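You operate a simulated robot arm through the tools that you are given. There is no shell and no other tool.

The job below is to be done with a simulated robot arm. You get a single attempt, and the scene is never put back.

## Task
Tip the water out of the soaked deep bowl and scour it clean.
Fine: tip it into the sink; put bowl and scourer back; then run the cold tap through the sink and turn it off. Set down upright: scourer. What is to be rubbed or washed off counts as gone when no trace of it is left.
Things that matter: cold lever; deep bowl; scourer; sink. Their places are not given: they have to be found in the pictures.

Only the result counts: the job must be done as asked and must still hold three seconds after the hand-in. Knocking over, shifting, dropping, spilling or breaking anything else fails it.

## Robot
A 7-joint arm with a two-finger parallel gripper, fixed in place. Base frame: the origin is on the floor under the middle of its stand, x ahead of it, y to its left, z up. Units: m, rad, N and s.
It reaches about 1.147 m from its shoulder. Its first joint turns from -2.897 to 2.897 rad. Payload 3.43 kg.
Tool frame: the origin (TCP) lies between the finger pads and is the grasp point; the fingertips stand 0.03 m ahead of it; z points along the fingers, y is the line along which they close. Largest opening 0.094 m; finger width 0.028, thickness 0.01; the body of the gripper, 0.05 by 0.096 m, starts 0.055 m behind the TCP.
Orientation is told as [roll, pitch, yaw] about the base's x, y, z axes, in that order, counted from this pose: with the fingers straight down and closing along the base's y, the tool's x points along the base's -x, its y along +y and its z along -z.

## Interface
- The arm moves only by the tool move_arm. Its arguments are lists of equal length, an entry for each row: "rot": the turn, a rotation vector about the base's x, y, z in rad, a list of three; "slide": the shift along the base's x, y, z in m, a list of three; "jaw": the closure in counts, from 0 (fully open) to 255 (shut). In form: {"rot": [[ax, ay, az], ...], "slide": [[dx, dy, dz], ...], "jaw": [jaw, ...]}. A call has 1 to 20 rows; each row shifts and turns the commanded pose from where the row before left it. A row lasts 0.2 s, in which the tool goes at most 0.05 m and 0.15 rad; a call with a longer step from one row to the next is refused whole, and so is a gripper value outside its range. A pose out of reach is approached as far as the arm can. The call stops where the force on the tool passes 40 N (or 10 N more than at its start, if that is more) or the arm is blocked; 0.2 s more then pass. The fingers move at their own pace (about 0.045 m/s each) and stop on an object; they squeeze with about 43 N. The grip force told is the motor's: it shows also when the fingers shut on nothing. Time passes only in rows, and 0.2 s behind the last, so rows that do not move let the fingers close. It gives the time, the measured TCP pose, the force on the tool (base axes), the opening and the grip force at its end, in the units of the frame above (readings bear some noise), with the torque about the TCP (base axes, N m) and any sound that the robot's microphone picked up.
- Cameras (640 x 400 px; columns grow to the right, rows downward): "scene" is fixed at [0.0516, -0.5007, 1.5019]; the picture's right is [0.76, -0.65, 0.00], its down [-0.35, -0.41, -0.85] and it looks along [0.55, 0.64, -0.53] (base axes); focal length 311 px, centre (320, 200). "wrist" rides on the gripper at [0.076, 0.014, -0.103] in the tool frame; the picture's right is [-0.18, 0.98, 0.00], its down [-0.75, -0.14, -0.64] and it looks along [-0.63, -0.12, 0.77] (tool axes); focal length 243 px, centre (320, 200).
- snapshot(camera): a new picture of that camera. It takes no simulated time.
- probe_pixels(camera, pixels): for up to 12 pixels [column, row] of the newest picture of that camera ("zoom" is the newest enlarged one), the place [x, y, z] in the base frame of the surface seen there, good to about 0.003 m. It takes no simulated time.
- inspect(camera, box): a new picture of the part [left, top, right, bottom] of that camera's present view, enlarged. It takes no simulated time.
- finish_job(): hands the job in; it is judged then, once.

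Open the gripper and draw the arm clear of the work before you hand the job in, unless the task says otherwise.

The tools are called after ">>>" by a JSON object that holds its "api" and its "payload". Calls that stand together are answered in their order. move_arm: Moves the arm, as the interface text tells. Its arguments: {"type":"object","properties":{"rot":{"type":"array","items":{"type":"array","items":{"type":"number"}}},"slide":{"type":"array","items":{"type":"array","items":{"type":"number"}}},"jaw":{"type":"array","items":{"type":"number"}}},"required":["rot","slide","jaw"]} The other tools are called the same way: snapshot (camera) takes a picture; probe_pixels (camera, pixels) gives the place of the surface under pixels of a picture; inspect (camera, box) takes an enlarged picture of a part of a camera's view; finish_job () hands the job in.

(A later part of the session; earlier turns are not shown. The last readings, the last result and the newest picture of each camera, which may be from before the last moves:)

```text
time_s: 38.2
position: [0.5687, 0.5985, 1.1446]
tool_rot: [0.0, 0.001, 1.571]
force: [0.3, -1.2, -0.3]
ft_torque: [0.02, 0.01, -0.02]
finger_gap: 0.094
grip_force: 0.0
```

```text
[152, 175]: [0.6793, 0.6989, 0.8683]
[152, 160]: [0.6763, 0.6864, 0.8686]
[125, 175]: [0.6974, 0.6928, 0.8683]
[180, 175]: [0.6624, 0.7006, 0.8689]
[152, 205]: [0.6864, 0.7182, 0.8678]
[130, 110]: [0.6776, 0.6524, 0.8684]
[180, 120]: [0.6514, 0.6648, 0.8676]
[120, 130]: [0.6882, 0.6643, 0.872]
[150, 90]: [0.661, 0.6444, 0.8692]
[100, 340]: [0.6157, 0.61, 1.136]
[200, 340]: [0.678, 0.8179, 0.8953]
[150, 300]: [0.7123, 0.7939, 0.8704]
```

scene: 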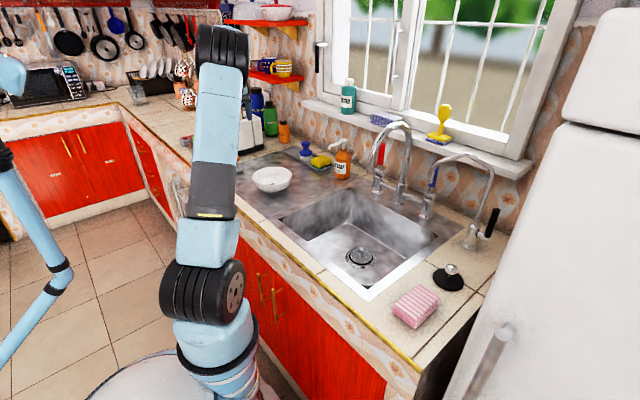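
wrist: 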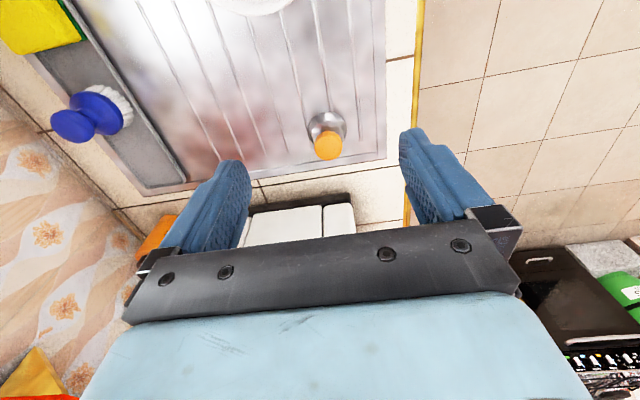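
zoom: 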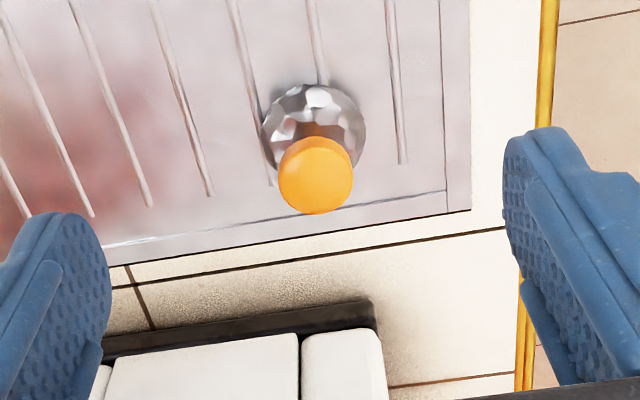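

The zoom is centred wider than I assumed; the knob is at zoom (316,175), the steel wool at (312,125). I probe there.

>>> {"api": "probe_pixels", "payload": {"camera": "zoom", "pixels": [[316, 175], [282, 175], [350, 175], [316, 142], [316, 205], [266, 130], [362, 130], [312, 90], [330, 110], [290, 115], [200, 330], [345, 340]]}}

>>> {"api": "probe_pixels", "payload": {"camera": "wrist", "pixels": [[329, 146], [326, 118], [315, 130], [343, 128], [327, 112], [345, 196], [300, 215], [335, 215], [270, 205]]}}

```text
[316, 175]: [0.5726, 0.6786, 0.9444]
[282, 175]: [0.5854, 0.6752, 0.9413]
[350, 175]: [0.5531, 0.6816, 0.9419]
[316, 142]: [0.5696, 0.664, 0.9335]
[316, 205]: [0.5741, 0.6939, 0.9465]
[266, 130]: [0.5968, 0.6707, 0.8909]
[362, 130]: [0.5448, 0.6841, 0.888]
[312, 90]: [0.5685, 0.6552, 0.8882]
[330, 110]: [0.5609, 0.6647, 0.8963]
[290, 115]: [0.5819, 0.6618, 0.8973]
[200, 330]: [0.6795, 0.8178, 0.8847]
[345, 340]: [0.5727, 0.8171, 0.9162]
```

```text
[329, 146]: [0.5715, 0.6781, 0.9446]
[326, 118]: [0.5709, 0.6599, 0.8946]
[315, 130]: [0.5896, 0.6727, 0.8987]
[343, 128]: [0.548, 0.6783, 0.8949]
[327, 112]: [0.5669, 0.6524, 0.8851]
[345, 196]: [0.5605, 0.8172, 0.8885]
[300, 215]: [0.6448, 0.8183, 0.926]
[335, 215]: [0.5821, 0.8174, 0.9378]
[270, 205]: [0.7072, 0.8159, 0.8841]
```

Knob centre is about (0.570, 0.679), top z 0.947, diameter ~0.033; steel pad radius ~0.026. I move over it and descend to z 0.941 with the jaw open.

>>> {"api": "move_arm", "payload": {"rot": [[0, 0, 0], [0, 0, 0], [0, 0, 0], [0, 0, 0], [0, 0, 0], [0, 0, 0], [0, 0, 0], [0, 0, 0], [0, 0, 0], [0, 0, 0]], "slide": [[0.0003, 0.027, 0], [0.0005, 0.027, 0], [0.0005, 0.0265, 0], [0, 0, -0.035], [0, 0, -0.035], [0, 0, -0.035], [0, 0, -0.035], [0, 0, -0.03], [0, 0, -0.02], [0, 0, -0.0136]], "jaw": [0, 0, 0, 0, 0, 0, 0, 0, 0, 0]}}

>>> {"api": "snapshot", "payload": {"camera": "wrist"}}

>>> {"api": "inspect", "payload": {"camera": "scene", "box": [190, 110, 310, 210]}}

```text
time_s: 40.4
position: [0.5698, 0.6786, 0.9383]
tool_rot: [0.0, 0.001, 1.572]
force: [0.4, -0.1, 0.6]
ft_torque: [0.03, 0.01, 0.02]
finger_gap: 0.0939
grip_force: 0.0
```

```text
taken
```

wrist: 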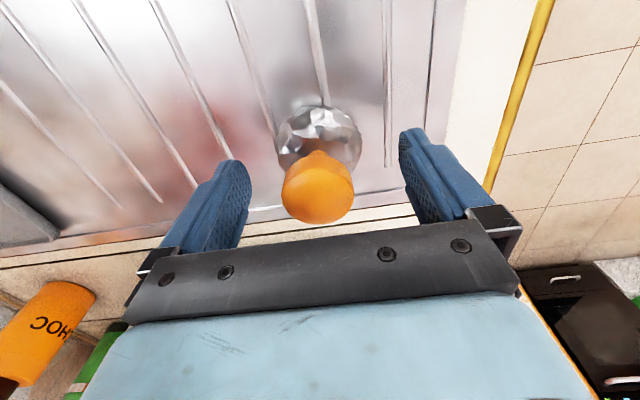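

```text
4.00 times, centred on (250, 160) of scene
```

zoom: 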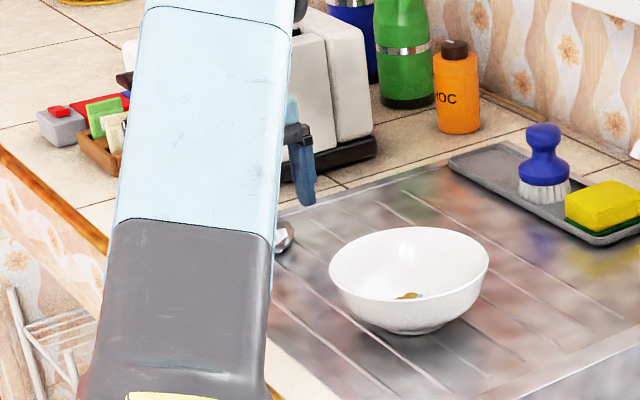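

The knob sits midway between the fingers at (318,190) in the wrist view. I raise 3 mm and close the jaw on it.

>>> {"api": "move_arm", "payload": {"rot": [[0, 0, 0], [0, 0, 0], [0, 0, 0], [0, 0, 0], [0, 0, 0], [0, 0, 0], [0, 0, 0], [0, 0, 0]], "slide": [[0, 0, 0.002], [0, 0, 0], [0, 0, 0], [0, 0, 0], [0, 0, 0], [0, 0, 0], [0, 0, 0], [0, 0, 0]], "jaw": [80, 120, 150, 200, 255, 255, 255, 255]}}

>>> {"api": "snapshot", "payload": {"camera": "wrist"}}

```text
time_s: 42.2
position: [0.569, 0.6782, 0.9409]
tool_rot: [0.0, 0.0, 1.571]
force: [-0.1, -0.1, 0.7]
ft_torque: [0.0, 0.02, 0.0]
finger_gap: 0.0407
grip_force: 42.6
```

```text
taken
```

wrist: 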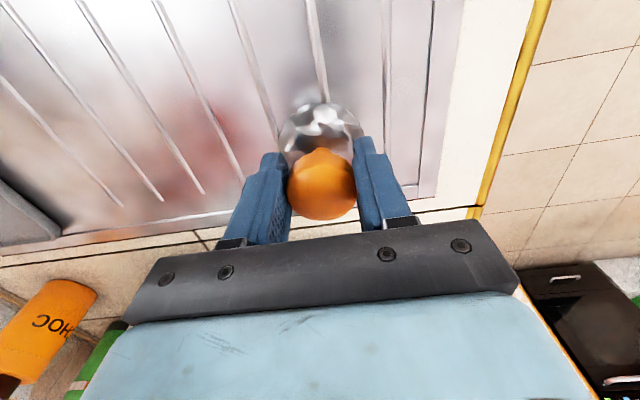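

The knob is gripped (gap 41 mm, 43 N). I lift to z≈1.04 and carry the scourer over the bowl centre.

>>> {"api": "move_arm", "payload": {"rot": [[0, 0, 0], [0, 0, 0], [0, 0, 0], [0, 0, 0], [0, 0, 0], [0, 0, 0], [0, 0, 0], [0, 0, 0], [0, 0, 0], [0, 0, 0], [0, 0, 0], [0, 0, 0], [0, 0, 0], [0, 0, 0], [0, 0, 0]], "slide": [[0, 0, 0.01], [0, 0, 0.02], [0, 0, 0.025], [0, 0, 0.025], [0, 0, 0.02], [0.004, -0.02, 0], [0.005, -0.028, 0], [0.005, -0.028, 0], [0.005, -0.028, 0], [0.005, -0.028, 0], [0.006, -0.028, 0], [0.006, -0.028, 0], [0.006, -0.028, 0], [0.005, -0.016, 0], [0, 0, 0]], "jaw": [255, 255, 255, 255, 255, 255, 255, 255, 255, 255, 255, 255, 255, 255, 255]}}

>>> {"api": "snapshot", "payload": {"camera": "wrist"}}

>>> {"api": "inspect", "payload": {"camera": "scene", "box": [210, 110, 350, 210]}}

```text
time_s: 45.4
position: [0.6183, 0.448, 1.0396]
tool_rot: [0.002, 0.0, 1.568]
force: [1.2, -0.1, -0.9]
ft_torque: [0.0, -0.02, -0.02]
finger_gap: 0.0403
grip_force: 43.1
```

```text
taken
```

wrist: 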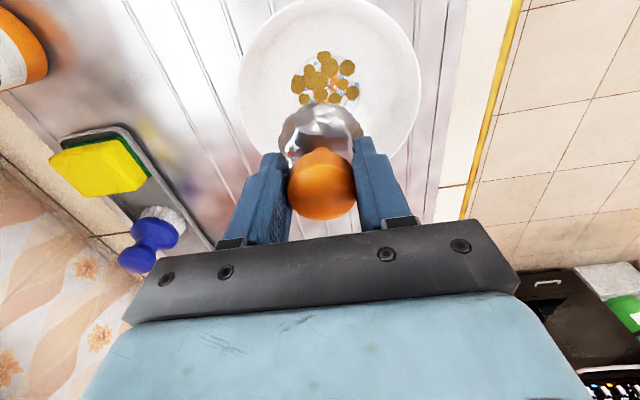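

```text
4.00 times, centred on (280, 160) of scene
```

zoom: 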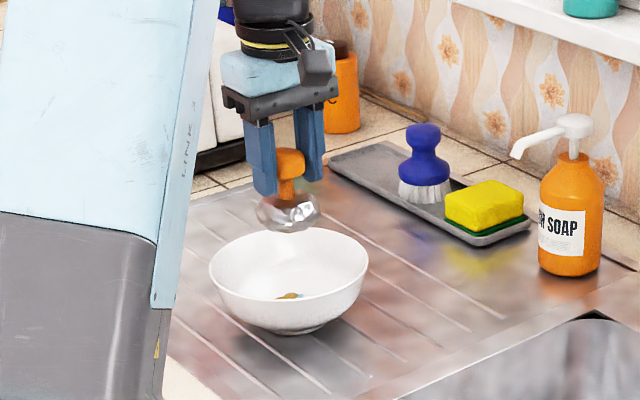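

The scourer hangs upright above the bowl. I probe the rim and the stain outline for exact scrub limits.

>>> {"api": "probe_pixels", "payload": {"camera": "wrist", "pixels": [[241, 75], [252, 30], [417, 75], [400, 28], [412, 115], [324, 55], [348, 66], [353, 93], [296, 83], [304, 98], [325, 78], [308, 70]]}}

>>> {"api": "inspect", "payload": {"camera": "wrist", "box": [250, 20, 410, 120]}}

```text
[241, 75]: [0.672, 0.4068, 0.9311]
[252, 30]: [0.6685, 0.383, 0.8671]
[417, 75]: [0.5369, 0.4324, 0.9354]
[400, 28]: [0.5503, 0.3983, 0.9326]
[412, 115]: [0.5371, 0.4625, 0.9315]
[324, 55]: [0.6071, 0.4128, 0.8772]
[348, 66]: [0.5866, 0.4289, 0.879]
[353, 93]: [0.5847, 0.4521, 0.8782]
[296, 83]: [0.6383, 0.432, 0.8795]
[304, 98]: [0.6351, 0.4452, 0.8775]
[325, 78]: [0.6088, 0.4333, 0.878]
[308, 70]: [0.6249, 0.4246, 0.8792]
```

```text
4.00 times, centred on (330, 70) of wrist
```

zoom: 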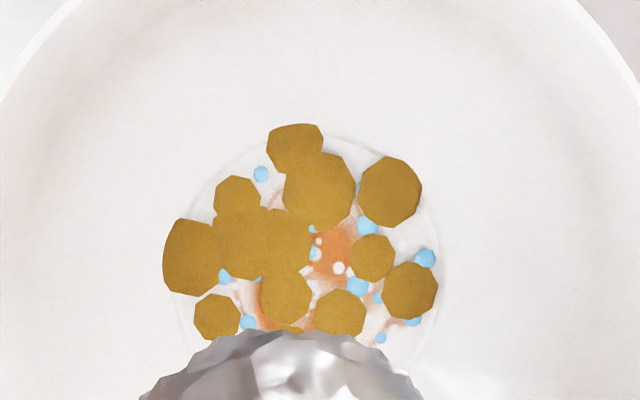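

Stains lie within about 0.035 m of (0.611, 0.446). I descend at the bowl centre to just above floor contact.

>>> {"api": "move_arm", "payload": {"rot": [[0, 0, 0], [0, 0, 0], [0, 0, 0], [0, 0, 0], [0, 0, 0], [0, 0, 0]], "slide": [[-0.006, -0.002, -0.02], [0, 0, -0.025], [0, 0, -0.02], [0, 0, -0.015], [0, 0, -0.008], [0, 0, 0]], "jaw": [255, 255, 255, 255, 255, 255]}}

```text
time_s: 46.8
position: [0.6123, 0.4454, 0.9535]
tool_rot: [0.0, 0.001, 1.571]
force: [-0.3, -0.4, -0.5]
ft_torque: [0.0, -0.02, -0.02]
finger_gap: 0.0399
grip_force: 43.3
```

No contact yet at z 0.9535. I creep down 1.5 mm per row to find the floor.

>>> {"api": "move_arm", "payload": {"rot": [[0, 0, 0], [0, 0, 0], [0, 0, 0], [0, 0, 0]], "slide": [[0, 0, -0.0015], [0, 0, -0.0015], [0, 0, -0.0015], [0, 0, 0]], "jaw": [255, 255, 255, 255]}}

```text
time_s: 47.8
position: [0.6114, 0.4438, 0.9488]
tool_rot: [0.001, 0.0, 1.57]
force: [0.3, -0.4, 0.0]
ft_torque: [0.03, 0.02, -0.03]
finger_gap: 0.04
grip_force: 43.5
```

>>> {"api": "move_arm", "payload": {"rot": [[0, 0, 0], [0, 0, 0], [0, 0, 0], [0, 0, 0]], "slide": [[0, 0.001, -0.001], [0, 0, -0.001], [0, 0, -0.001], [0, 0, 0]], "jaw": [255, 255, 255, 255]}}

```text
time_s: 48.8
position: [0.6115, 0.4481, 0.9478]
tool_rot: [-0.002, -0.003, 1.571]
force: [2.5, 1.1, 25.9]
ft_torque: [0.22, -0.03, -0.03]
finger_gap: 0.0401
grip_force: 43.1
```

The pad pressed on the floor with 26 N at z≈0.948. I ease up 1 mm and start a small circular scrub of about 8 mm radius, watching the force.

>>> {"api": "move_arm", "payload": {"rot": [[0, 0, 0], [0, 0, 0], [0, 0, 0], [0, 0, 0], [0, 0, 0], [0, 0, 0], [0, 0, 0], [0, 0, 0], [0, 0, 0], [0, 0, 0]], "slide": [[0, 0, 0.001], [0.008, 0, 0], [-0.0023, 0.0057, 0], [-0.0057, 0.0023, 0], [-0.0057, -0.0023, 0], [-0.0023, -0.0057, 0], [0.0023, -0.0057, 0], [0.0057, -0.0023, 0], [0.0057, 0.0023, 0], [-0.0057, 0.0057, 0]], "jaw": [255, 255, 255, 255, 255, 255, 255, 255, 255, 255]}}

>>> {"api": "snapshot", "payload": {"camera": "wrist"}}

>>> {"api": "inspect", "payload": {"camera": "scene", "box": [210, 110, 350, 210]}}

```text
time_s: 51.0
position: [0.6106, 0.4459, 0.9485]
tool_rot: [0.0, 0.0, 1.568]
force: [0.4, -0.4, 3.9]
ft_torque: [0.06, -0.03, -0.02]
finger_gap: 0.0397
grip_force: 43.0
```

```text
taken
```

wrist: 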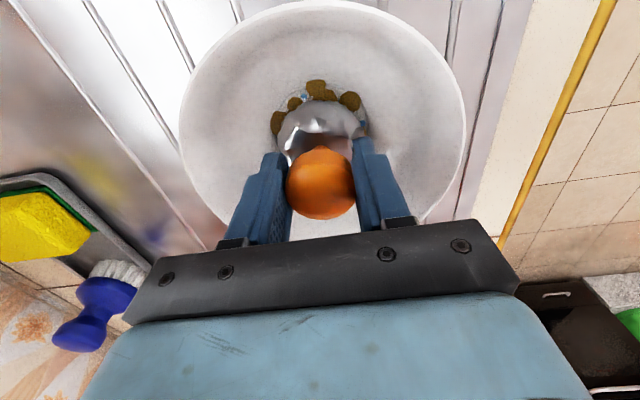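

```text
4.00 times, centred on (280, 160) of scene
```

zoom: 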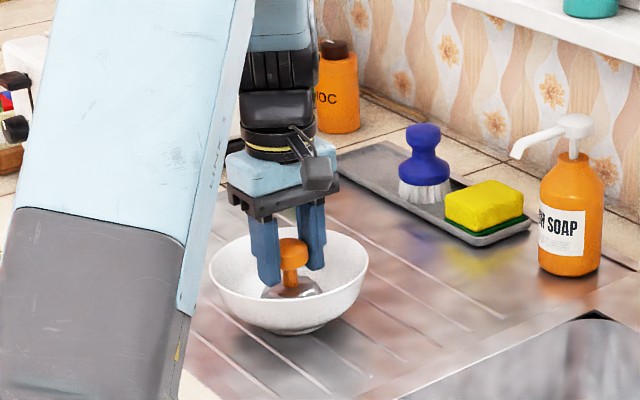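

The force is a gentle 4 N and the bowl hasn't moved; stains still show outside the pad at (277,120), (317,88), (350,100). I widen the circle to 14 mm radius.

>>> {"api": "move_arm", "payload": {"rot": [[0, 0, 0], [0, 0, 0], [0, 0, 0], [0, 0, 0], [0, 0, 0], [0, 0, 0], [0, 0, 0], [0, 0, 0], [0, 0, 0], [0, 0, 0], [0, 0, 0], [0, 0, 0], [0, 0, 0], [0, 0, 0]], "slide": [[0.007, 0, 0], [0.007, 0, 0], [-0.0019, 0.007, 0], [-0.0051, 0.0051, 0], [-0.007, 0.0019, 0], [-0.007, -0.0019, 0], [-0.0051, -0.0051, 0], [-0.0019, -0.007, 0], [0.0019, -0.007, 0], [0.0051, -0.0051, 0], [0.007, -0.0019, 0], [0.007, 0.0019, 0], [0.0051, 0.0051, 0], [0.0019, 0.007, 0]], "jaw": [255, 255, 255, 255, 255, 255, 255, 255, 255, 255, 255, 255, 255, 255]}}

>>> {"api": "snapshot", "payload": {"camera": "wrist"}}

```text
time_s: 54.0
position: [0.626, 0.445, 0.9485]
tool_rot: [0.001, 0.001, 1.571]
force: [-1.4, -0.9, -0.1]
ft_torque: [-0.02, 0.0, -0.03]
finger_gap: 0.0393
grip_force: 43.5
```

```text
taken
```

wrist: 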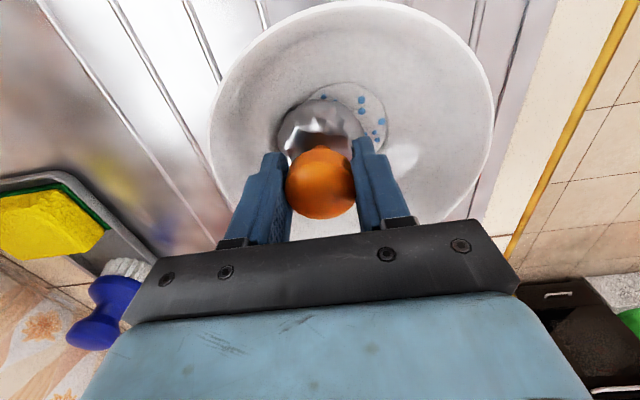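

The visible stains are gone; only the blue printed dots remain at (365,105). I make another 14 mm circle and a pass through the middle with slightly more pressure to be thorough.

>>> {"api": "move_arm", "payload": {"rot": [[0, 0, 0], [0, 0, 0], [0, 0, 0], [0, 0, 0], [0, 0, 0], [0, 0, 0], [0, 0, 0], [0, 0, 0], [0, 0, 0], [0, 0, 0], [0, 0, 0], [0, 0, 0], [0, 0, 0], [0, 0, 0], [0, 0, 0]], "slide": [[-0.0019, 0.007, -0.0005], [-0.0051, 0.0051, 0], [-0.007, 0.0019, 0], [-0.007, -0.0019, 0], [-0.0051, -0.0051, 0], [-0.0019, -0.007, 0], [0.0019, -0.007, 0], [0.0051, -0.0051, 0], [0.007, -0.0019, 0], [0.007, 0.0019, 0], [0.0051, 0.0051, 0], [0.0019, 0.007, 0], [-0.008, 0, 0], [-0.006, 0, 0], [0, 0, 0]], "jaw": [255, 255, 255, 255, 255, 255, 255, 255, 255, 255, 255, 255, 255, 255, 255]}}

```text
time_s: 57.2
position: [0.6115, 0.4461, 0.9466]
tool_rot: [-0.001, 0.001, 1.571]
force: [1.2, 0.2, 4.4]
ft_torque: [0.12, -0.11, -0.05]
finger_gap: 0.0392
grip_force: 42.8
```

Light contact (4 N) is kept and nothing moved. I lift the scourer straight out to z≈1.05 and look into the bowl.

>>> {"api": "move_arm", "payload": {"rot": [[0, 0, 0], [0, 0, 0], [0, 0, 0], [0, 0, 0], [0, 0, 0], [0, 0, 0], [0, 0, 0]], "slide": [[0, 0, 0.01], [0, 0, 0.025], [0, 0, 0.03], [0, 0, 0.03], [0, 0.03, 0.02], [0, 0.04, 0], [0, 0, 0]], "jaw": [255, 255, 255, 255, 255, 255, 255]}}

>>> {"api": "snapshot", "payload": {"camera": "wrist"}}

>>> {"api": "inspect", "payload": {"camera": "wrist", "box": [220, 0, 420, 120]}}

>>> {"api": "inspect", "payload": {"camera": "scene", "box": [210, 110, 350, 210]}}

```text
time_s: 58.8
position: [0.6114, 0.5161, 1.0619]
tool_rot: [0.0, 0.001, 1.57]
force: [-0.3, 0.6, -0.3]
ft_torque: [-0.03, -0.02, -0.01]
finger_gap: 0.0393
grip_force: 43.1
```

```text
taken
```

wrist: 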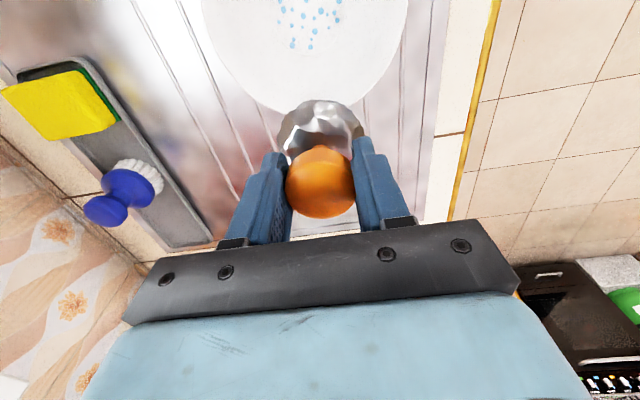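

```text
3.20 times, centred on (320, 60) of wrist
```

zoom: 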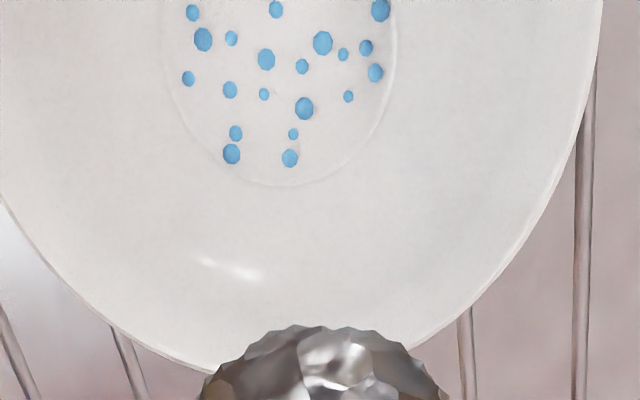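

```text
4.00 times, centred on (280, 160) of scene
```

zoom: 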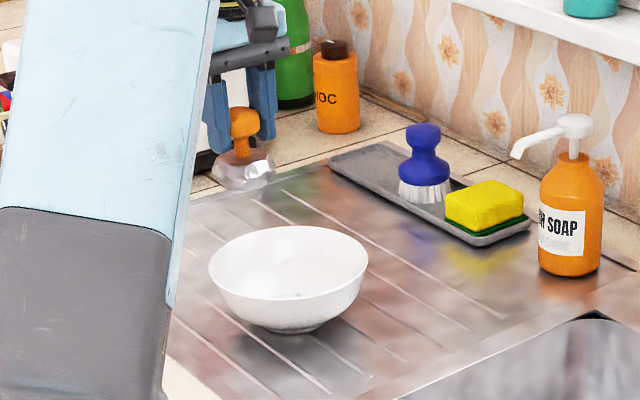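

The brown stains and the reddish smear are gone; only small blue drops remain on the floor of the bowl. I check whether these are a wetness mark by looking closely at the sink and again at the bowl.

>>> {"api": "inspect", "payload": {"camera": "scene", "box": [290, 190, 430, 290]}}

>>> {"api": "inspect", "payload": {"camera": "scene", "box": [245, 155, 305, 200]}}

>>> {"api": "inspect", "payload": {"camera": "wrist", "box": [260, 0, 380, 60]}}

>>> {"api": "probe_pixels", "payload": {"camera": "wrist", "pixels": [[315, 33], [320, 18], [340, 22], [292, 47], [310, 25], [330, 30], [300, 20]]}}

```text
4.00 times, centred on (360, 240) of scene
```

zoom: 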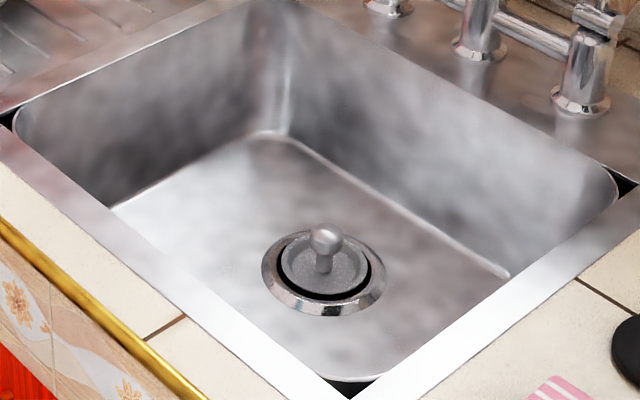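

```text
8.89 times, centred on (275, 178) of scene
```

zoom: 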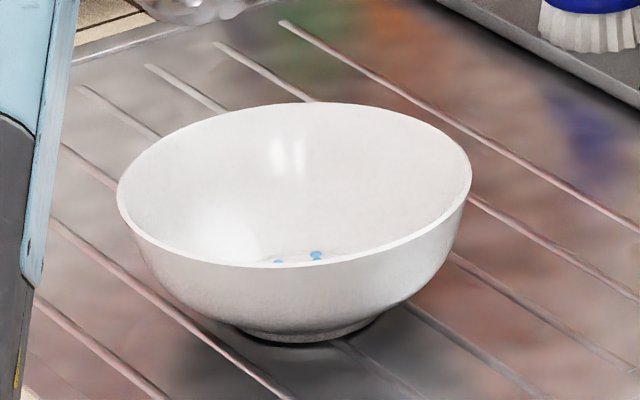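

```text
5.33 times, centred on (320, 30) of wrist
```

zoom: 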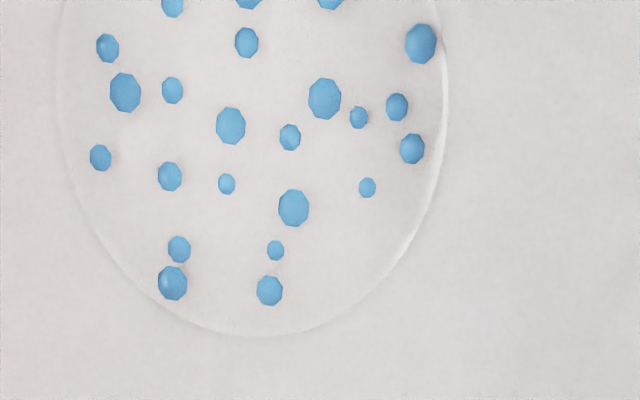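

```text
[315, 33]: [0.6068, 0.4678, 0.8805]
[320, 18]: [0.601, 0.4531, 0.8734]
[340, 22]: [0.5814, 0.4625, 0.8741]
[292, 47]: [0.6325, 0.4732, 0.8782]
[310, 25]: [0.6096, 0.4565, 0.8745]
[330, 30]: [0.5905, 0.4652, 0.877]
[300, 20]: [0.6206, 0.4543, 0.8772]
```

The blue drops are plain wetness on the clean floor (not grime, unaffected by scouring), and the bowl stands within a few mm of its place. I now carry the scourer back to above its original spot (0.569, 0.678).

>>> {"api": "move_arm", "payload": {"rot": [[0, 0, 0], [0, 0, 0], [0, 0, 0], [0, 0, 0], [0, 0, 0], [0, 0, 0], [0, 0, 0], [0, 0, 0], [0, 0, 0], [0, 0, 0], [0, 0, 0], [0, 0, 0]], "slide": [[-0.006, 0.023, 0], [-0.006, 0.023, 0], [-0.006, 0.023, 0], [-0.006, 0.023, 0], [-0.006, 0.023, 0], [-0.006, 0.023, 0], [-0.0064, 0.024, 0], [0, 0, -0.03], [0, 0, -0.03], [0, 0, -0.025], [0, 0, -0.02], [0, 0, -0.008]], "jaw": [255, 255, 255, 255, 255, 255, 255, 255, 255, 255, 255, 255]}}

>>> {"api": "snapshot", "payload": {"camera": "wrist"}}

```text
time_s: 61.4
position: [0.5683, 0.6768, 0.9483]
tool_rot: [-0.001, 0.001, 1.57]
force: [-0.2, -0.6, -0.1]
ft_torque: [-0.01, 0.05, 0.02]
finger_gap: 0.0392
grip_force: 42.9
```

```text
taken
```

wrist: 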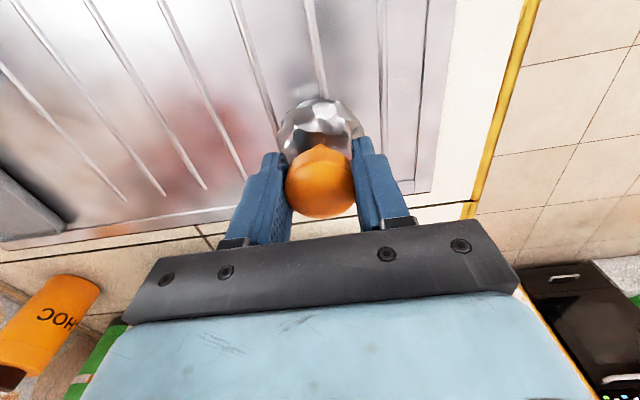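

The scourer hangs just above its spot, no contact yet at z 0.948. I creep down 1.5 mm per row until it stands.

>>> {"api": "move_arm", "payload": {"rot": [[0, 0, 0], [0, 0, 0], [0, 0, 0], [0, 0, 0], [0, 0, 0]], "slide": [[0.0005, 0.001, -0.002], [0, 0, -0.002], [0, 0, -0.0015], [0, 0, -0.001], [0, 0, 0]], "jaw": [255, 255, 255, 255, 255]}}

```text
time_s: 62.6
position: [0.5694, 0.678, 0.942]
tool_rot: [0.001, 0.0, 1.571]
force: [-0.6, 0.7, -0.2]
ft_torque: [0.0, -0.01, 0.01]
finger_gap: 0.0392
grip_force: 43.1
```

Still no load at z 0.942. I go down another 3 mm in 1 mm steps.

>>> {"api": "move_arm", "payload": {"rot": [[0, 0, 0], [0, 0, 0], [0, 0, 0], [0, 0, 0]], "slide": [[0, 0, -0.001], [0, 0, -0.001], [0, 0, -0.0005], [0, 0, 0]], "jaw": [255, 255, 255, 255]}}

```text
time_s: 63.6
position: [0.5699, 0.6793, 0.94]
tool_rot: [0.0, -0.001, 1.571]
force: [-0.9, -0.6, 1.4]
ft_torque: [0.01, 0.02, 0.01]
finger_gap: 0.0392
grip_force: 43.2
```

A first slight reaction (1.4 N) shows at z 0.940. I press 0.8 mm more to be sure that it stands.

>>> {"api": "move_arm", "payload": {"rot": [[0, 0, 0], [0, 0, 0], [0, 0, 0]], "slide": [[0, 0, -0.0008], [0, 0, 0], [0, 0, 0]], "jaw": [255, 255, 255]}}

```text
time_s: 64.4
position: [0.5705, 0.6776, 0.9399]
tool_rot: [-0.001, -0.003, 1.57]
force: [0.9, 3.9, 9.2]
ft_torque: [0.26, -0.07, -0.01]
finger_gap: 0.0391
grip_force: 43.2
```

The scourer now stands on the board (9 N). I open the fingers gradually, then rise straight up.

>>> {"api": "move_arm", "payload": {"rot": [[0, 0, 0], [0, 0, 0], [0, 0, 0], [0, 0, 0], [0, 0, 0], [0, 0, 0], [0, 0, 0], [0, 0, 0], [0, 0, 0], [0, 0, 0]], "slide": [[0, 0, 0.0007], [0, 0, 0], [0, 0, 0], [0, 0, 0], [0, 0, 0], [0, 0, 0.02], [0, 0, 0.03], [0, 0, 0.04], [0, 0, 0.04], [0, -0.02, 0.04]], "jaw": [140, 110, 60, 0, 0, 0, 0, 0, 0, 0]}}

>>> {"api": "snapshot", "payload": {"camera": "wrist"}}

>>> {"api": "inspect", "payload": {"camera": "scene", "box": [190, 110, 330, 210]}}

```text
time_s: 66.6
position: [0.5713, 0.6578, 1.1101]
tool_rot: [0.001, 0.001, 1.572]
force: [0.5, 0.4, -0.1]
ft_torque: [-0.03, 0.03, 0.0]
finger_gap: 0.0938
grip_force: 0.0
```

```text
taken
```

wrist: 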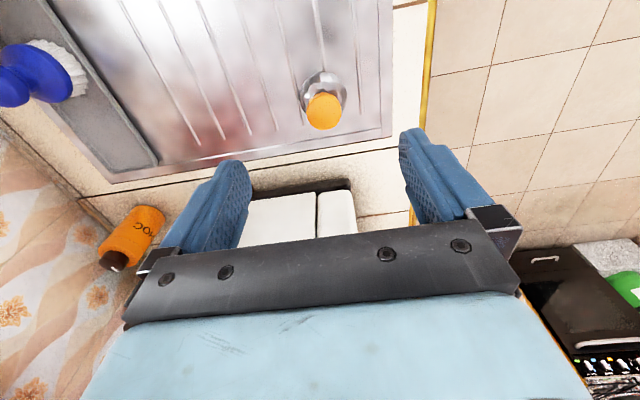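

```text
4.00 times, centred on (260, 160) of scene
```

zoom: 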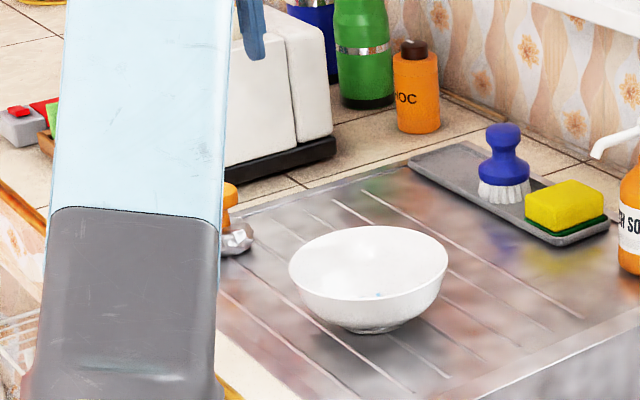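

The scourer stands upright on its spot and the bowl is in place. Next is the tap: I rise, turn the yaw back to 0 and move in front of the sink, away from the taps.

>>> {"api": "move_arm", "payload": {"rot": [[0, 0, -0.1428], [0, 0, -0.1428], [0, 0, -0.1428], [0, 0, -0.1428], [0, 0, -0.1428], [0, 0, -0.1428], [0, 0, -0.1428], [0, 0, -0.1428], [0, 0, -0.1428], [0, 0, -0.1428], [0, 0, -0.1428], [0, 0, 0]], "slide": [[-0.0065, -0.02, 0.012], [-0.0065, -0.0335, 0.012], [-0.0065, -0.0335, 0.012], [-0.0065, -0.0335, 0.012], [-0.0065, -0.0335, 0.012], [-0.0065, -0.0335, 0.01], [-0.0065, -0.0335, 0.01], [-0.0065, -0.0335, 0.01], [-0.0065, -0.0335, 0.01], [-0.0065, -0.0335, 0.01], [-0.0065, -0.0335, 0], [0, 0, 0]], "jaw": [0, 0, 0, 0, 0, 0, 0, 0, 0, 0, 0, 0]}}

>>> {"api": "snapshot", "payload": {"camera": "scene"}}

```text
time_s: 69.2
position: [0.4991, 0.3039, 1.2215]
tool_rot: [0.001, 0.0, -0.003]
force: [-0.2, 0.5, -0.5]
ft_torque: [-0.02, 0.0, 0.01]
finger_gap: 0.0941
grip_force: 0.1
```

```text
taken
```

scene: 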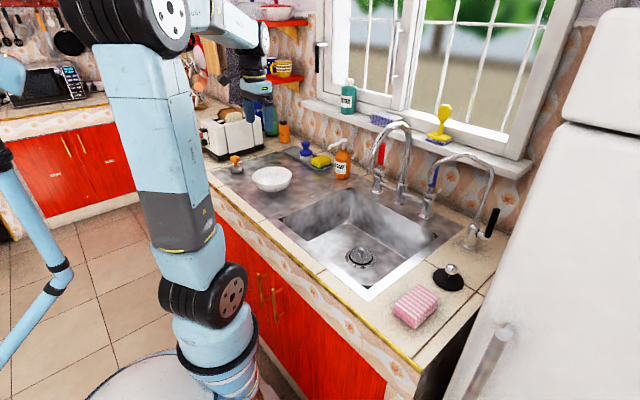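

All objects look in place. Now I tilt the tool forward (fingers toward +x) while moving in front of the cold lever at a safe distance from the spouts.

>>> {"api": "move_arm", "payload": {"rot": [[0, -0.1417, 0], [0, -0.1417, 0], [0, -0.1417, 0], [0, -0.1417, 0], [0, -0.1417, 0], [0, -0.1417, 0], [0, -0.1417, 0], [0, -0.1417, 0], [0, -0.1417, 0], [0, -0.1417, 0], [0, -0.1417, 0], [0, -0.1417, 0], [0, 0, 0]], "slide": [[0.008, -0.029, -0.008], [0.008, -0.029, -0.008], [0.008, -0.029, -0.008], [0.008, -0.029, -0.008], [0.008, -0.029, -0.008], [0.008, -0.029, -0.008], [0.008, -0.029, -0.008], [0.008, -0.029, -0.008], [0.008, -0.029, -0.008], [0.008, -0.029, -0.008], [0.008, -0.029, -0.008], [0.008, -0.029, -0.008], [0, 0, 0]], "jaw": [0, 0, 0, 0, 0, 0, 0, 0, 0, 0, 0, 0, 0]}}

>>> {"api": "snapshot", "payload": {"camera": "scene"}}

>>> {"api": "snapshot", "payload": {"camera": "wrist"}}

```text
time_s: 72.0
position: [0.6749, -0.0353, 1.193]
tool_rot: [-3.136, -1.44, 3.134]
force: [-0.5, 0.4, 1.2]
ft_torque: [0.0, -0.01, -0.01]
finger_gap: 0.0941
grip_force: 0.1
out of reach, approached as far as the arm can: row 8, 9, 10, 11, 12
```

```text
taken
```

scene: 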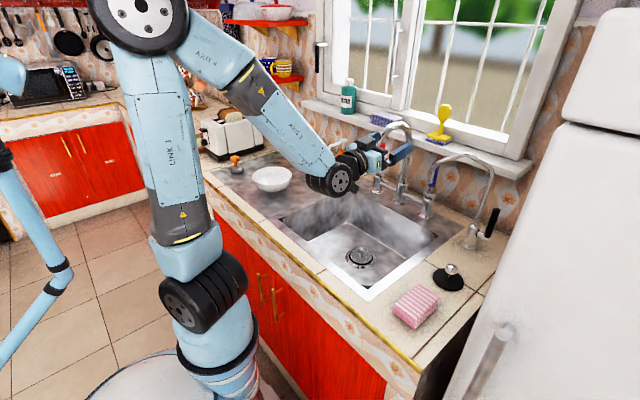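

```text
taken
```

wrist: 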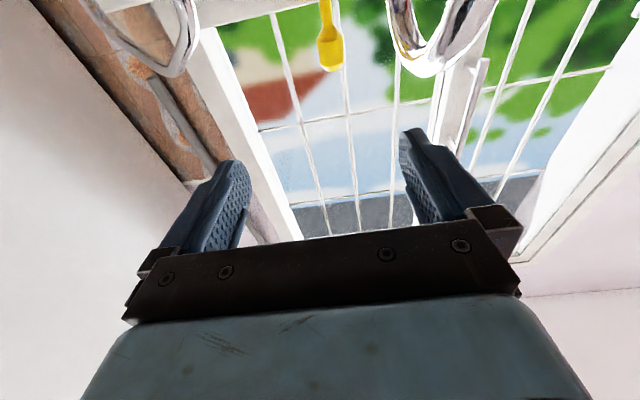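

The arm could not fold to the commanded point with this roll of the hand (it sits at (0.675,−0.035,1.193), near the spout), so I retrace the same path back before trying another hand roll.

>>> {"api": "move_arm", "payload": {"rot": [[0, 0.1417, 0], [0, 0.1417, 0], [0, 0.1417, 0], [0, 0.1417, 0], [0, 0.1417, 0], [0, 0.1417, 0], [0, 0.1417, 0], [0, 0.1417, 0], [0, 0.1417, 0], [0, 0.1417, 0], [0, 0.1417, 0], [0, 0.1417, 0], [0, 0, 0]], "slide": [[-0.008, 0.029, 0.008], [-0.008, 0.029, 0.008], [-0.008, 0.029, 0.008], [-0.008, 0.029, 0.008], [-0.008, 0.029, 0.008], [-0.008, 0.029, 0.008], [-0.008, 0.029, 0.008], [-0.008, 0.029, 0.008], [-0.008, 0.029, 0.008], [-0.008, 0.029, 0.008], [-0.008, 0.029, 0.008], [-0.008, 0.029, 0.008], [0, 0, 0]], "jaw": [0, 0, 0, 0, 0, 0, 0, 0, 0, 0, 0, 0, 0]}}

>>> {"api": "snapshot", "payload": {"camera": "wrist"}}

>>> {"api": "inspect", "payload": {"camera": "scene", "box": [410, 130, 510, 240]}}

```text
time_s: 74.8
position: [0.5767, 0.3132, 1.2885]
tool_rot: [-0.002, 0.001, 0.001]
force: [0.0, -0.3, 0.4]
ft_torque: [0.02, 0.01, -0.02]
finger_gap: 0.0938
grip_force: 0.0
```

```text
taken
```

wrist: 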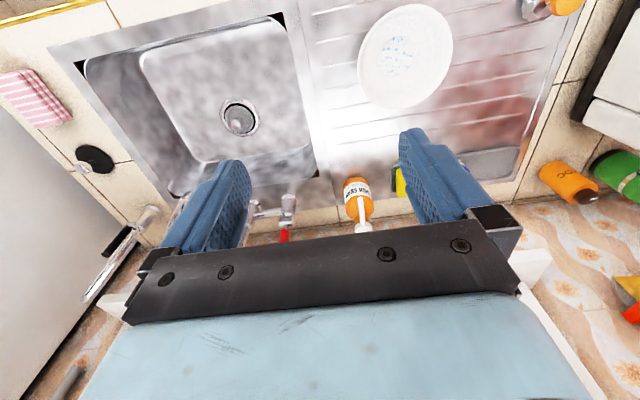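

```text
3.64 times, centred on (460, 185) of scene
```

zoom: 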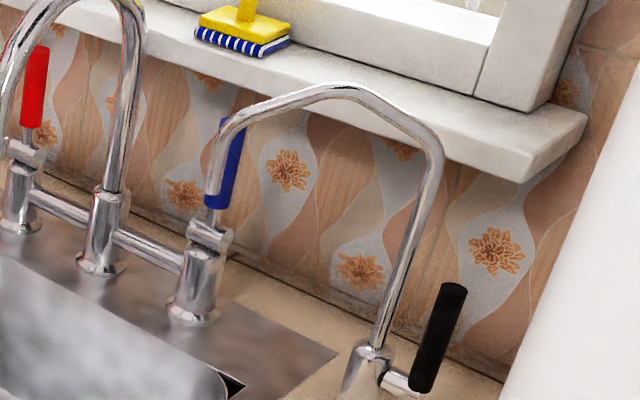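

The arm is back above at (0.577, 0.313, 1.289). I probe the sill's front edge, the lever and the filter tap's spout to plan an approach from above/front.

>>> {"api": "probe_pixels", "payload": {"camera": "zoom", "pixels": [[235, 75], [290, 85], [180, 45], [330, 95], [238, 120], [228, 180], [221, 198], [212, 215], [204, 235], [228, 240], [192, 228], [207, 190]]}}

>>> {"api": "probe_pixels", "payload": {"camera": "scene", "pixels": [[440, 140], [430, 137], [460, 150], [445, 110], [380, 152], [378, 165]]}}

>>> {"api": "inspect", "payload": {"camera": "scene", "box": [415, 160, 450, 215]}}

```text
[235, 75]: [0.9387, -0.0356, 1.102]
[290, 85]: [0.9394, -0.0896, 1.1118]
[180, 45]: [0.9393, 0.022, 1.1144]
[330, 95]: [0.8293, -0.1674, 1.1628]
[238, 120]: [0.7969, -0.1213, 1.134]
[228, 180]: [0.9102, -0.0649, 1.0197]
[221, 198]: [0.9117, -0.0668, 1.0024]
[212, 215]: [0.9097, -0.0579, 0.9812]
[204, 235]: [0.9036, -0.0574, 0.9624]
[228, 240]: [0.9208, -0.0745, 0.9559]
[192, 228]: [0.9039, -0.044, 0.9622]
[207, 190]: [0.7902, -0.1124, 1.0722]
```

```text
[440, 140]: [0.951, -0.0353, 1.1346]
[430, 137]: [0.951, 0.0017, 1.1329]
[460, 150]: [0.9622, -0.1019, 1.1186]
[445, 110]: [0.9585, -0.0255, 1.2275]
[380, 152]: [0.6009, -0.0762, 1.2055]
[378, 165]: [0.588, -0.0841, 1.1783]
```

```text
7.27 times, centred on (432, 188) of scene
```

zoom: 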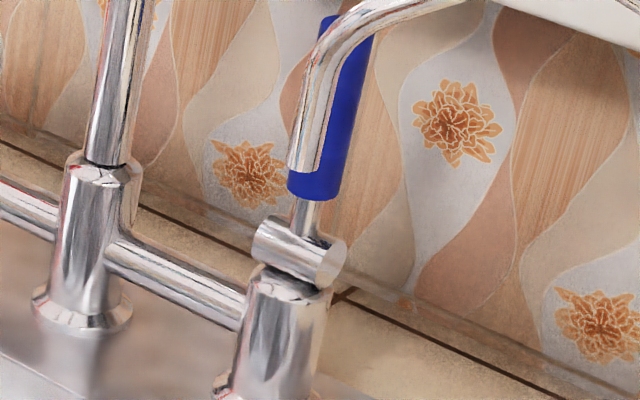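

The sill edge is at x 0.938 with the yellow brush standing on it, the filter spout at (0.797,−0.119); the lever is at (0.91,−0.061), z 0.96–1.08 on a hub whose axis runs along y. I'll approach between the two spouts with fingers tilted 45° down-forward and yawed −10°, so first I take that orientation well behind.

>>> {"api": "move_arm", "payload": {"rot": [[0, -0.1122, 0], [0, -0.1122, 0], [0, -0.1122, 0], [0, -0.1122, 0], [0, -0.1122, 0], [0, -0.1122, 0], [0, -0.1122, 0], [0, 0, -0.0875], [0, 0, -0.0875], [0, 0, 0]], "slide": [[0.0093, -0.0367, 0.001], [0.0093, -0.0367, 0.001], [0.0093, -0.0367, 0.001], [0.0093, -0.0367, 0.001], [0.0093, -0.0367, 0.001], [0.0093, -0.0367, 0.001], [0.0093, -0.0367, 0.001], [0.0093, -0.0367, 0.001], [0.0093, -0.0367, 0], [0, 0, 0]], "jaw": [0, 0, 60, 120, 120, 120, 120, 120, 120, 120]}}

>>> {"api": "snapshot", "payload": {"camera": "wrist"}}

>>> {"api": "snapshot", "payload": {"camera": "scene"}}

```text
time_s: 77.0
position: [0.6598, -0.0166, 1.299]
tool_rot: [0.001, -0.786, -0.174]
force: [-0.7, -0.1, 0.0]
ft_torque: [0.03, -0.02, 0.0]
finger_gap: 0.0498
grip_force: 0.0
```

```text
taken
```

wrist: 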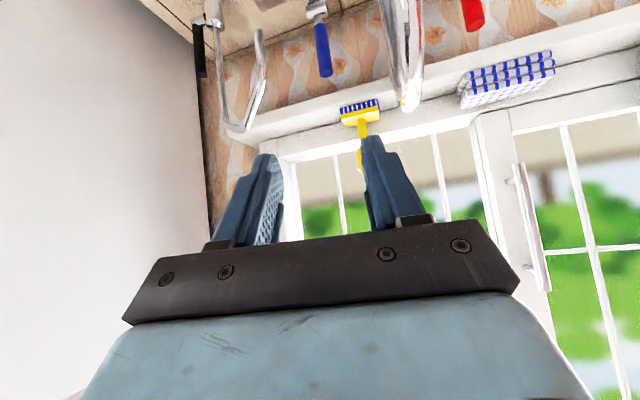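

```text
taken
```

scene: 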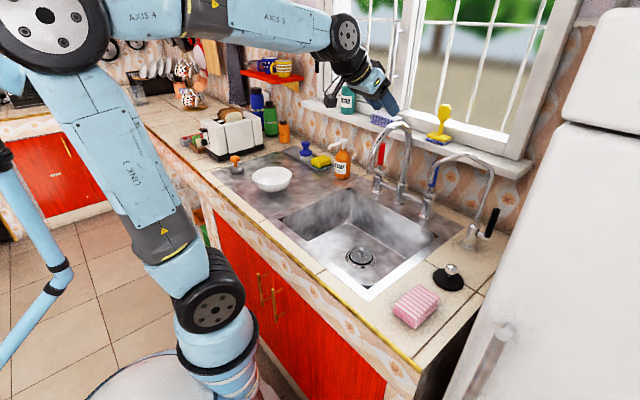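

The pose was reached exactly; the wrist view shows the blue lever at (322,45) between the filter spout (245,85) and the main spout (405,60). I probe the lever ends and spouts.

>>> {"api": "probe_pixels", "payload": {"camera": "wrist", "pixels": [[321, 30], [323, 50], [325, 72], [317, 10], [315, 14], [324, 12], [258, 60], [240, 128], [407, 90], [404, 40], [352, 112], [365, 150]]}}

>>> {"api": "inspect", "payload": {"camera": "wrist", "box": [220, 0, 440, 140]}}

```text
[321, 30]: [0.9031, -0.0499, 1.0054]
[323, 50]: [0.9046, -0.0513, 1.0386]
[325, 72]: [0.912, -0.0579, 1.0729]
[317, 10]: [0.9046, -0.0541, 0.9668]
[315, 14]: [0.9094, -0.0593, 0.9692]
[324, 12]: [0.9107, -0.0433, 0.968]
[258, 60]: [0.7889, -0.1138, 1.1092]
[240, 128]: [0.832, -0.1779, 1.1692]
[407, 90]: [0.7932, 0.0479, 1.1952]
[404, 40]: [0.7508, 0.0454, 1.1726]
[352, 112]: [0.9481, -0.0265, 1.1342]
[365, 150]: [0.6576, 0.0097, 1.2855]
```

```text
2.86 times, centred on (330, 70) of wrist
```

zoom: 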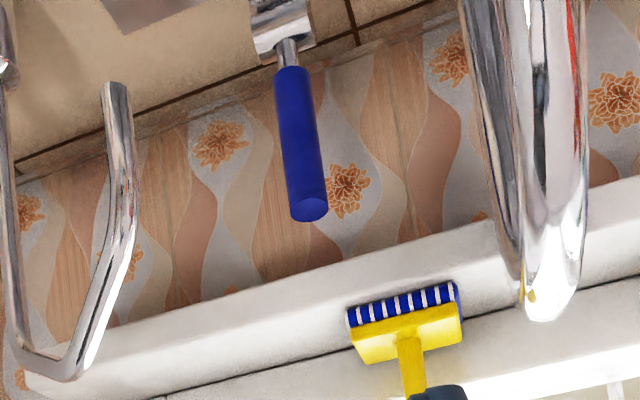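

Lever axis is about (0.912, −0.056), top z 1.08. I slide along the finger axis, between the spouts, to 0.12 m short of the grip point.

>>> {"api": "move_arm", "payload": {"rot": [[0, 0, 0], [0, 0, 0], [0, 0, 0], [0, 0, 0], [0, 0, 0], [0, 0, 0], [0, 0, 0], [0, 0, 0], [0, 0, 0]], "slide": [[0.0208, -0.0031, -0.0211], [0.0208, -0.0031, -0.0211], [0.0208, -0.0031, -0.0211], [0.0208, -0.0031, -0.0211], [0.0208, -0.0031, -0.0211], [0.0208, -0.0031, -0.0211], [0.0208, -0.0031, -0.0211], [0.0208, -0.0031, -0.0211], [0, 0, 0]], "jaw": [120, 120, 120, 120, 120, 120, 120, 120, 120]}}

>>> {"api": "snapshot", "payload": {"camera": "wrist"}}

>>> {"api": "inspect", "payload": {"camera": "scene", "box": [340, 80, 520, 212]}}

```text
time_s: 79.0
position: [0.8283, -0.0418, 1.1295]
tool_rot: [-0.001, -0.787, -0.174]
force: [-0.4, 0.8, 0.2]
ft_torque: [0.0, 0.0, -0.02]
finger_gap: 0.0499
grip_force: 0.0
```

```text
taken
```

wrist: 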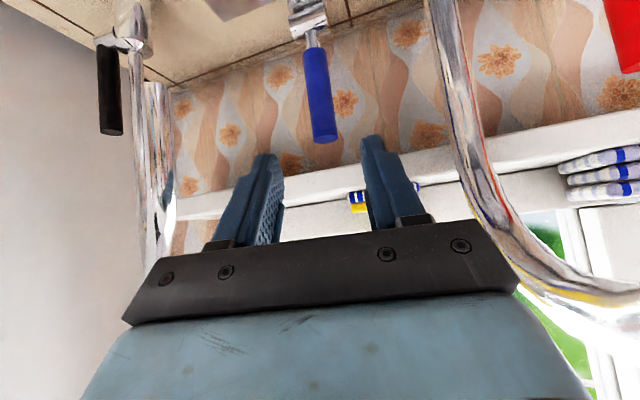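

```text
3.03 times, centred on (430, 146) of scene
```

zoom: 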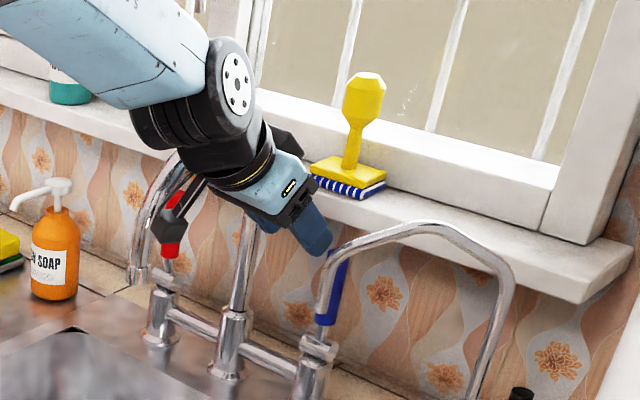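

The lever lies centred between the fingertips in the wrist view (lever (320,110), fingertips (265,165)/(372,145)). I advance halfway and check clearances.

>>> {"api": "move_arm", "payload": {"rot": [[0, 0, 0], [0, 0, 0], [0, 0, 0], [0, 0, 0]], "slide": [[0.0136, -0.0024, -0.0141], [0.0136, -0.0024, -0.0141], [0.0136, -0.0024, -0.0141], [0, 0, 0]], "jaw": [120, 120, 120, 120]}}

>>> {"api": "snapshot", "payload": {"camera": "wrist"}}

>>> {"api": "inspect", "payload": {"camera": "scene", "box": [340, 80, 520, 212]}}

```text
time_s: 80.0
position: [0.8682, -0.0475, 1.0866]
tool_rot: [0.0, -0.787, -0.174]
force: [-0.5, -0.6, -0.4]
ft_torque: [-0.03, -0.03, 0.01]
finger_gap: 0.0499
grip_force: 0.1
```

```text
taken
```

wrist: 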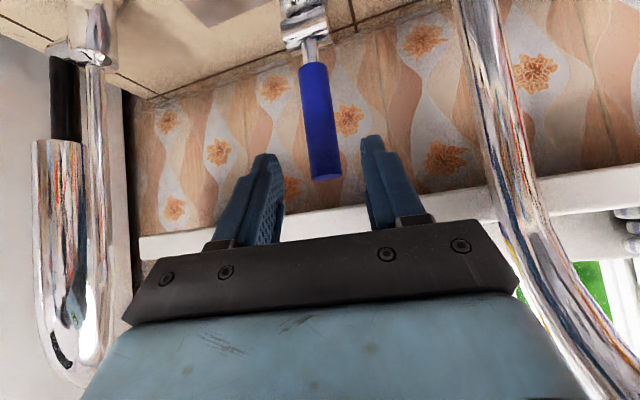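

```text
3.03 times, centred on (430, 146) of scene
```

zoom: 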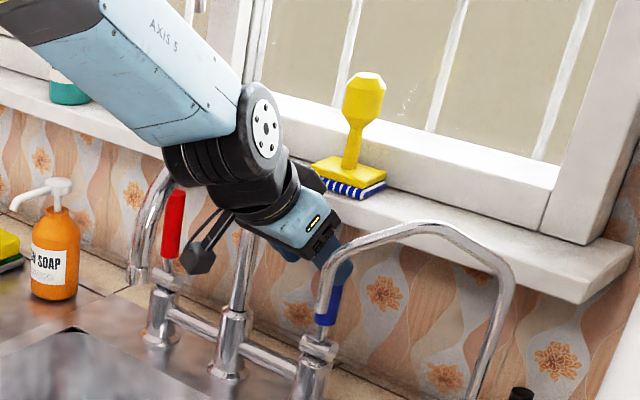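

No contact so far. I probe the wrist wheel's visible face and the neighbouring spout to judge the side clearance before the last 6 cm.

>>> {"api": "probe_pixels", "payload": {"camera": "zoom", "pixels": [[265, 125], [250, 95], [195, 165], [230, 180], [270, 200], [300, 215], [150, 190], [165, 175], [330, 235], [200, 260]]}}

>>> {"api": "probe_pixels", "payload": {"camera": "wrist", "pixels": [[500, 150], [545, 250], [600, 350], [60, 200], [70, 370], [320, 100], [325, 170], [316, 70]]}}

```text
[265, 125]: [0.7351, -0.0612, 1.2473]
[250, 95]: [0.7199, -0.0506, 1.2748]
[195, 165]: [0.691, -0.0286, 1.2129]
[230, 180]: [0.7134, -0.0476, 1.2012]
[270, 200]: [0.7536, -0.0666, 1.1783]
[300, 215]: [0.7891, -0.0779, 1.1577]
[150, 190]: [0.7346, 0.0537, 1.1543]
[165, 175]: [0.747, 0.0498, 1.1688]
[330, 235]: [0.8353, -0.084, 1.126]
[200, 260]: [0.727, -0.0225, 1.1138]
```

```text
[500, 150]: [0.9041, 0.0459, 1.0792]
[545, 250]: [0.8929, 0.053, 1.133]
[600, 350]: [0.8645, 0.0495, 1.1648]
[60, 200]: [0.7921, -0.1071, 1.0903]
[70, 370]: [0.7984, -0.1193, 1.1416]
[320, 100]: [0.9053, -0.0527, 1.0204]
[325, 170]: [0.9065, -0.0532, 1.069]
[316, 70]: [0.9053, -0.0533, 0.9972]
```

Clearance to the main spout is about 2 cm. I advance the last 6 cm so that the lever stands between the finger pads.

>>> {"api": "move_arm", "payload": {"rot": [[0, 0, 0], [0, 0, 0], [0, 0, 0], [0, 0, 0]], "slide": [[0.0143, -0.0027, -0.0145], [0.0143, -0.0027, -0.0145], [0.0142, -0.0026, -0.0146], [0, 0, 0]], "jaw": [120, 120, 120, 120]}}

>>> {"api": "snapshot", "payload": {"camera": "wrist"}}

>>> {"api": "inspect", "payload": {"camera": "scene", "box": [340, 80, 520, 212]}}

```text
time_s: 81.0
position: [0.9122, -0.0577, 1.0428]
tool_rot: [-0.001, -0.785, -0.174]
force: [0.2, 0.6, -0.1]
ft_torque: [0.02, 0.0, 0.02]
finger_gap: 0.0496
grip_force: 0.1
```

```text
taken
```

wrist: 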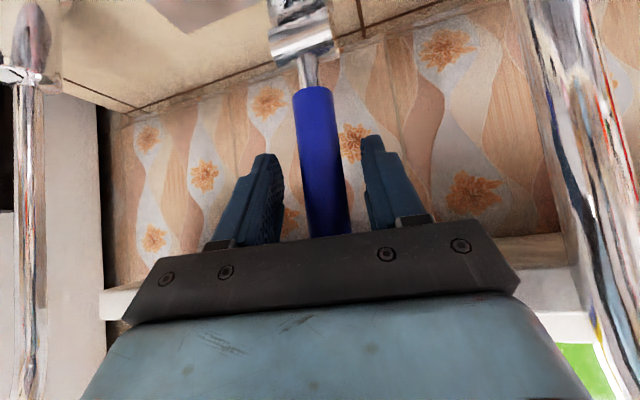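

```text
3.03 times, centred on (430, 146) of scene
```

zoom: 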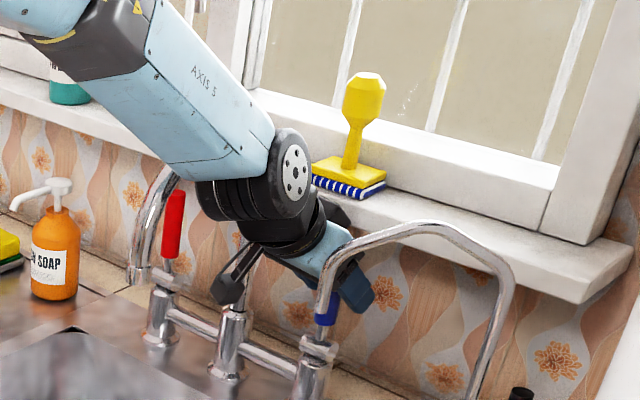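

The lever stands between the pads at wrist (325,190). I close the jaw on it.

>>> {"api": "move_arm", "payload": {"rot": [[0, 0, 0], [0, 0, 0], [0, 0, 0], [0, 0, 0], [0, 0, 0]], "slide": [[0, 0, 0], [0, 0, 0], [0, 0, 0], [0, 0, 0], [0, 0, 0]], "jaw": [150, 175, 200, 255, 255]}}

>>> {"api": "snapshot", "payload": {"camera": "wrist"}}

```text
time_s: 82.2
position: [0.9119, -0.055, 1.0432]
tool_rot: [-0.002, -0.785, -0.174]
force: [1.3, 15.6, 0.7]
ft_torque: [-0.2, -0.18, 0.06]
finger_gap: 0.0269
grip_force: 45.5
```

```text
taken
```

wrist: 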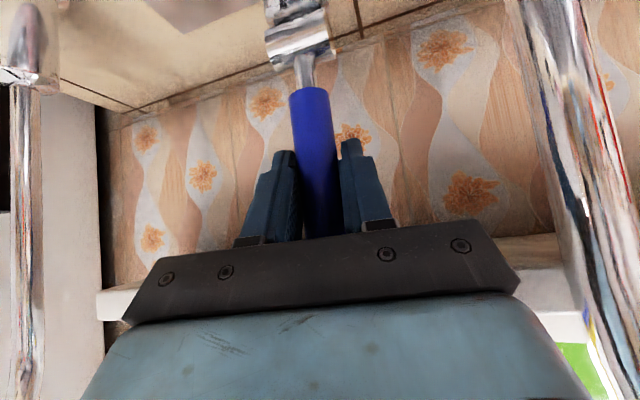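

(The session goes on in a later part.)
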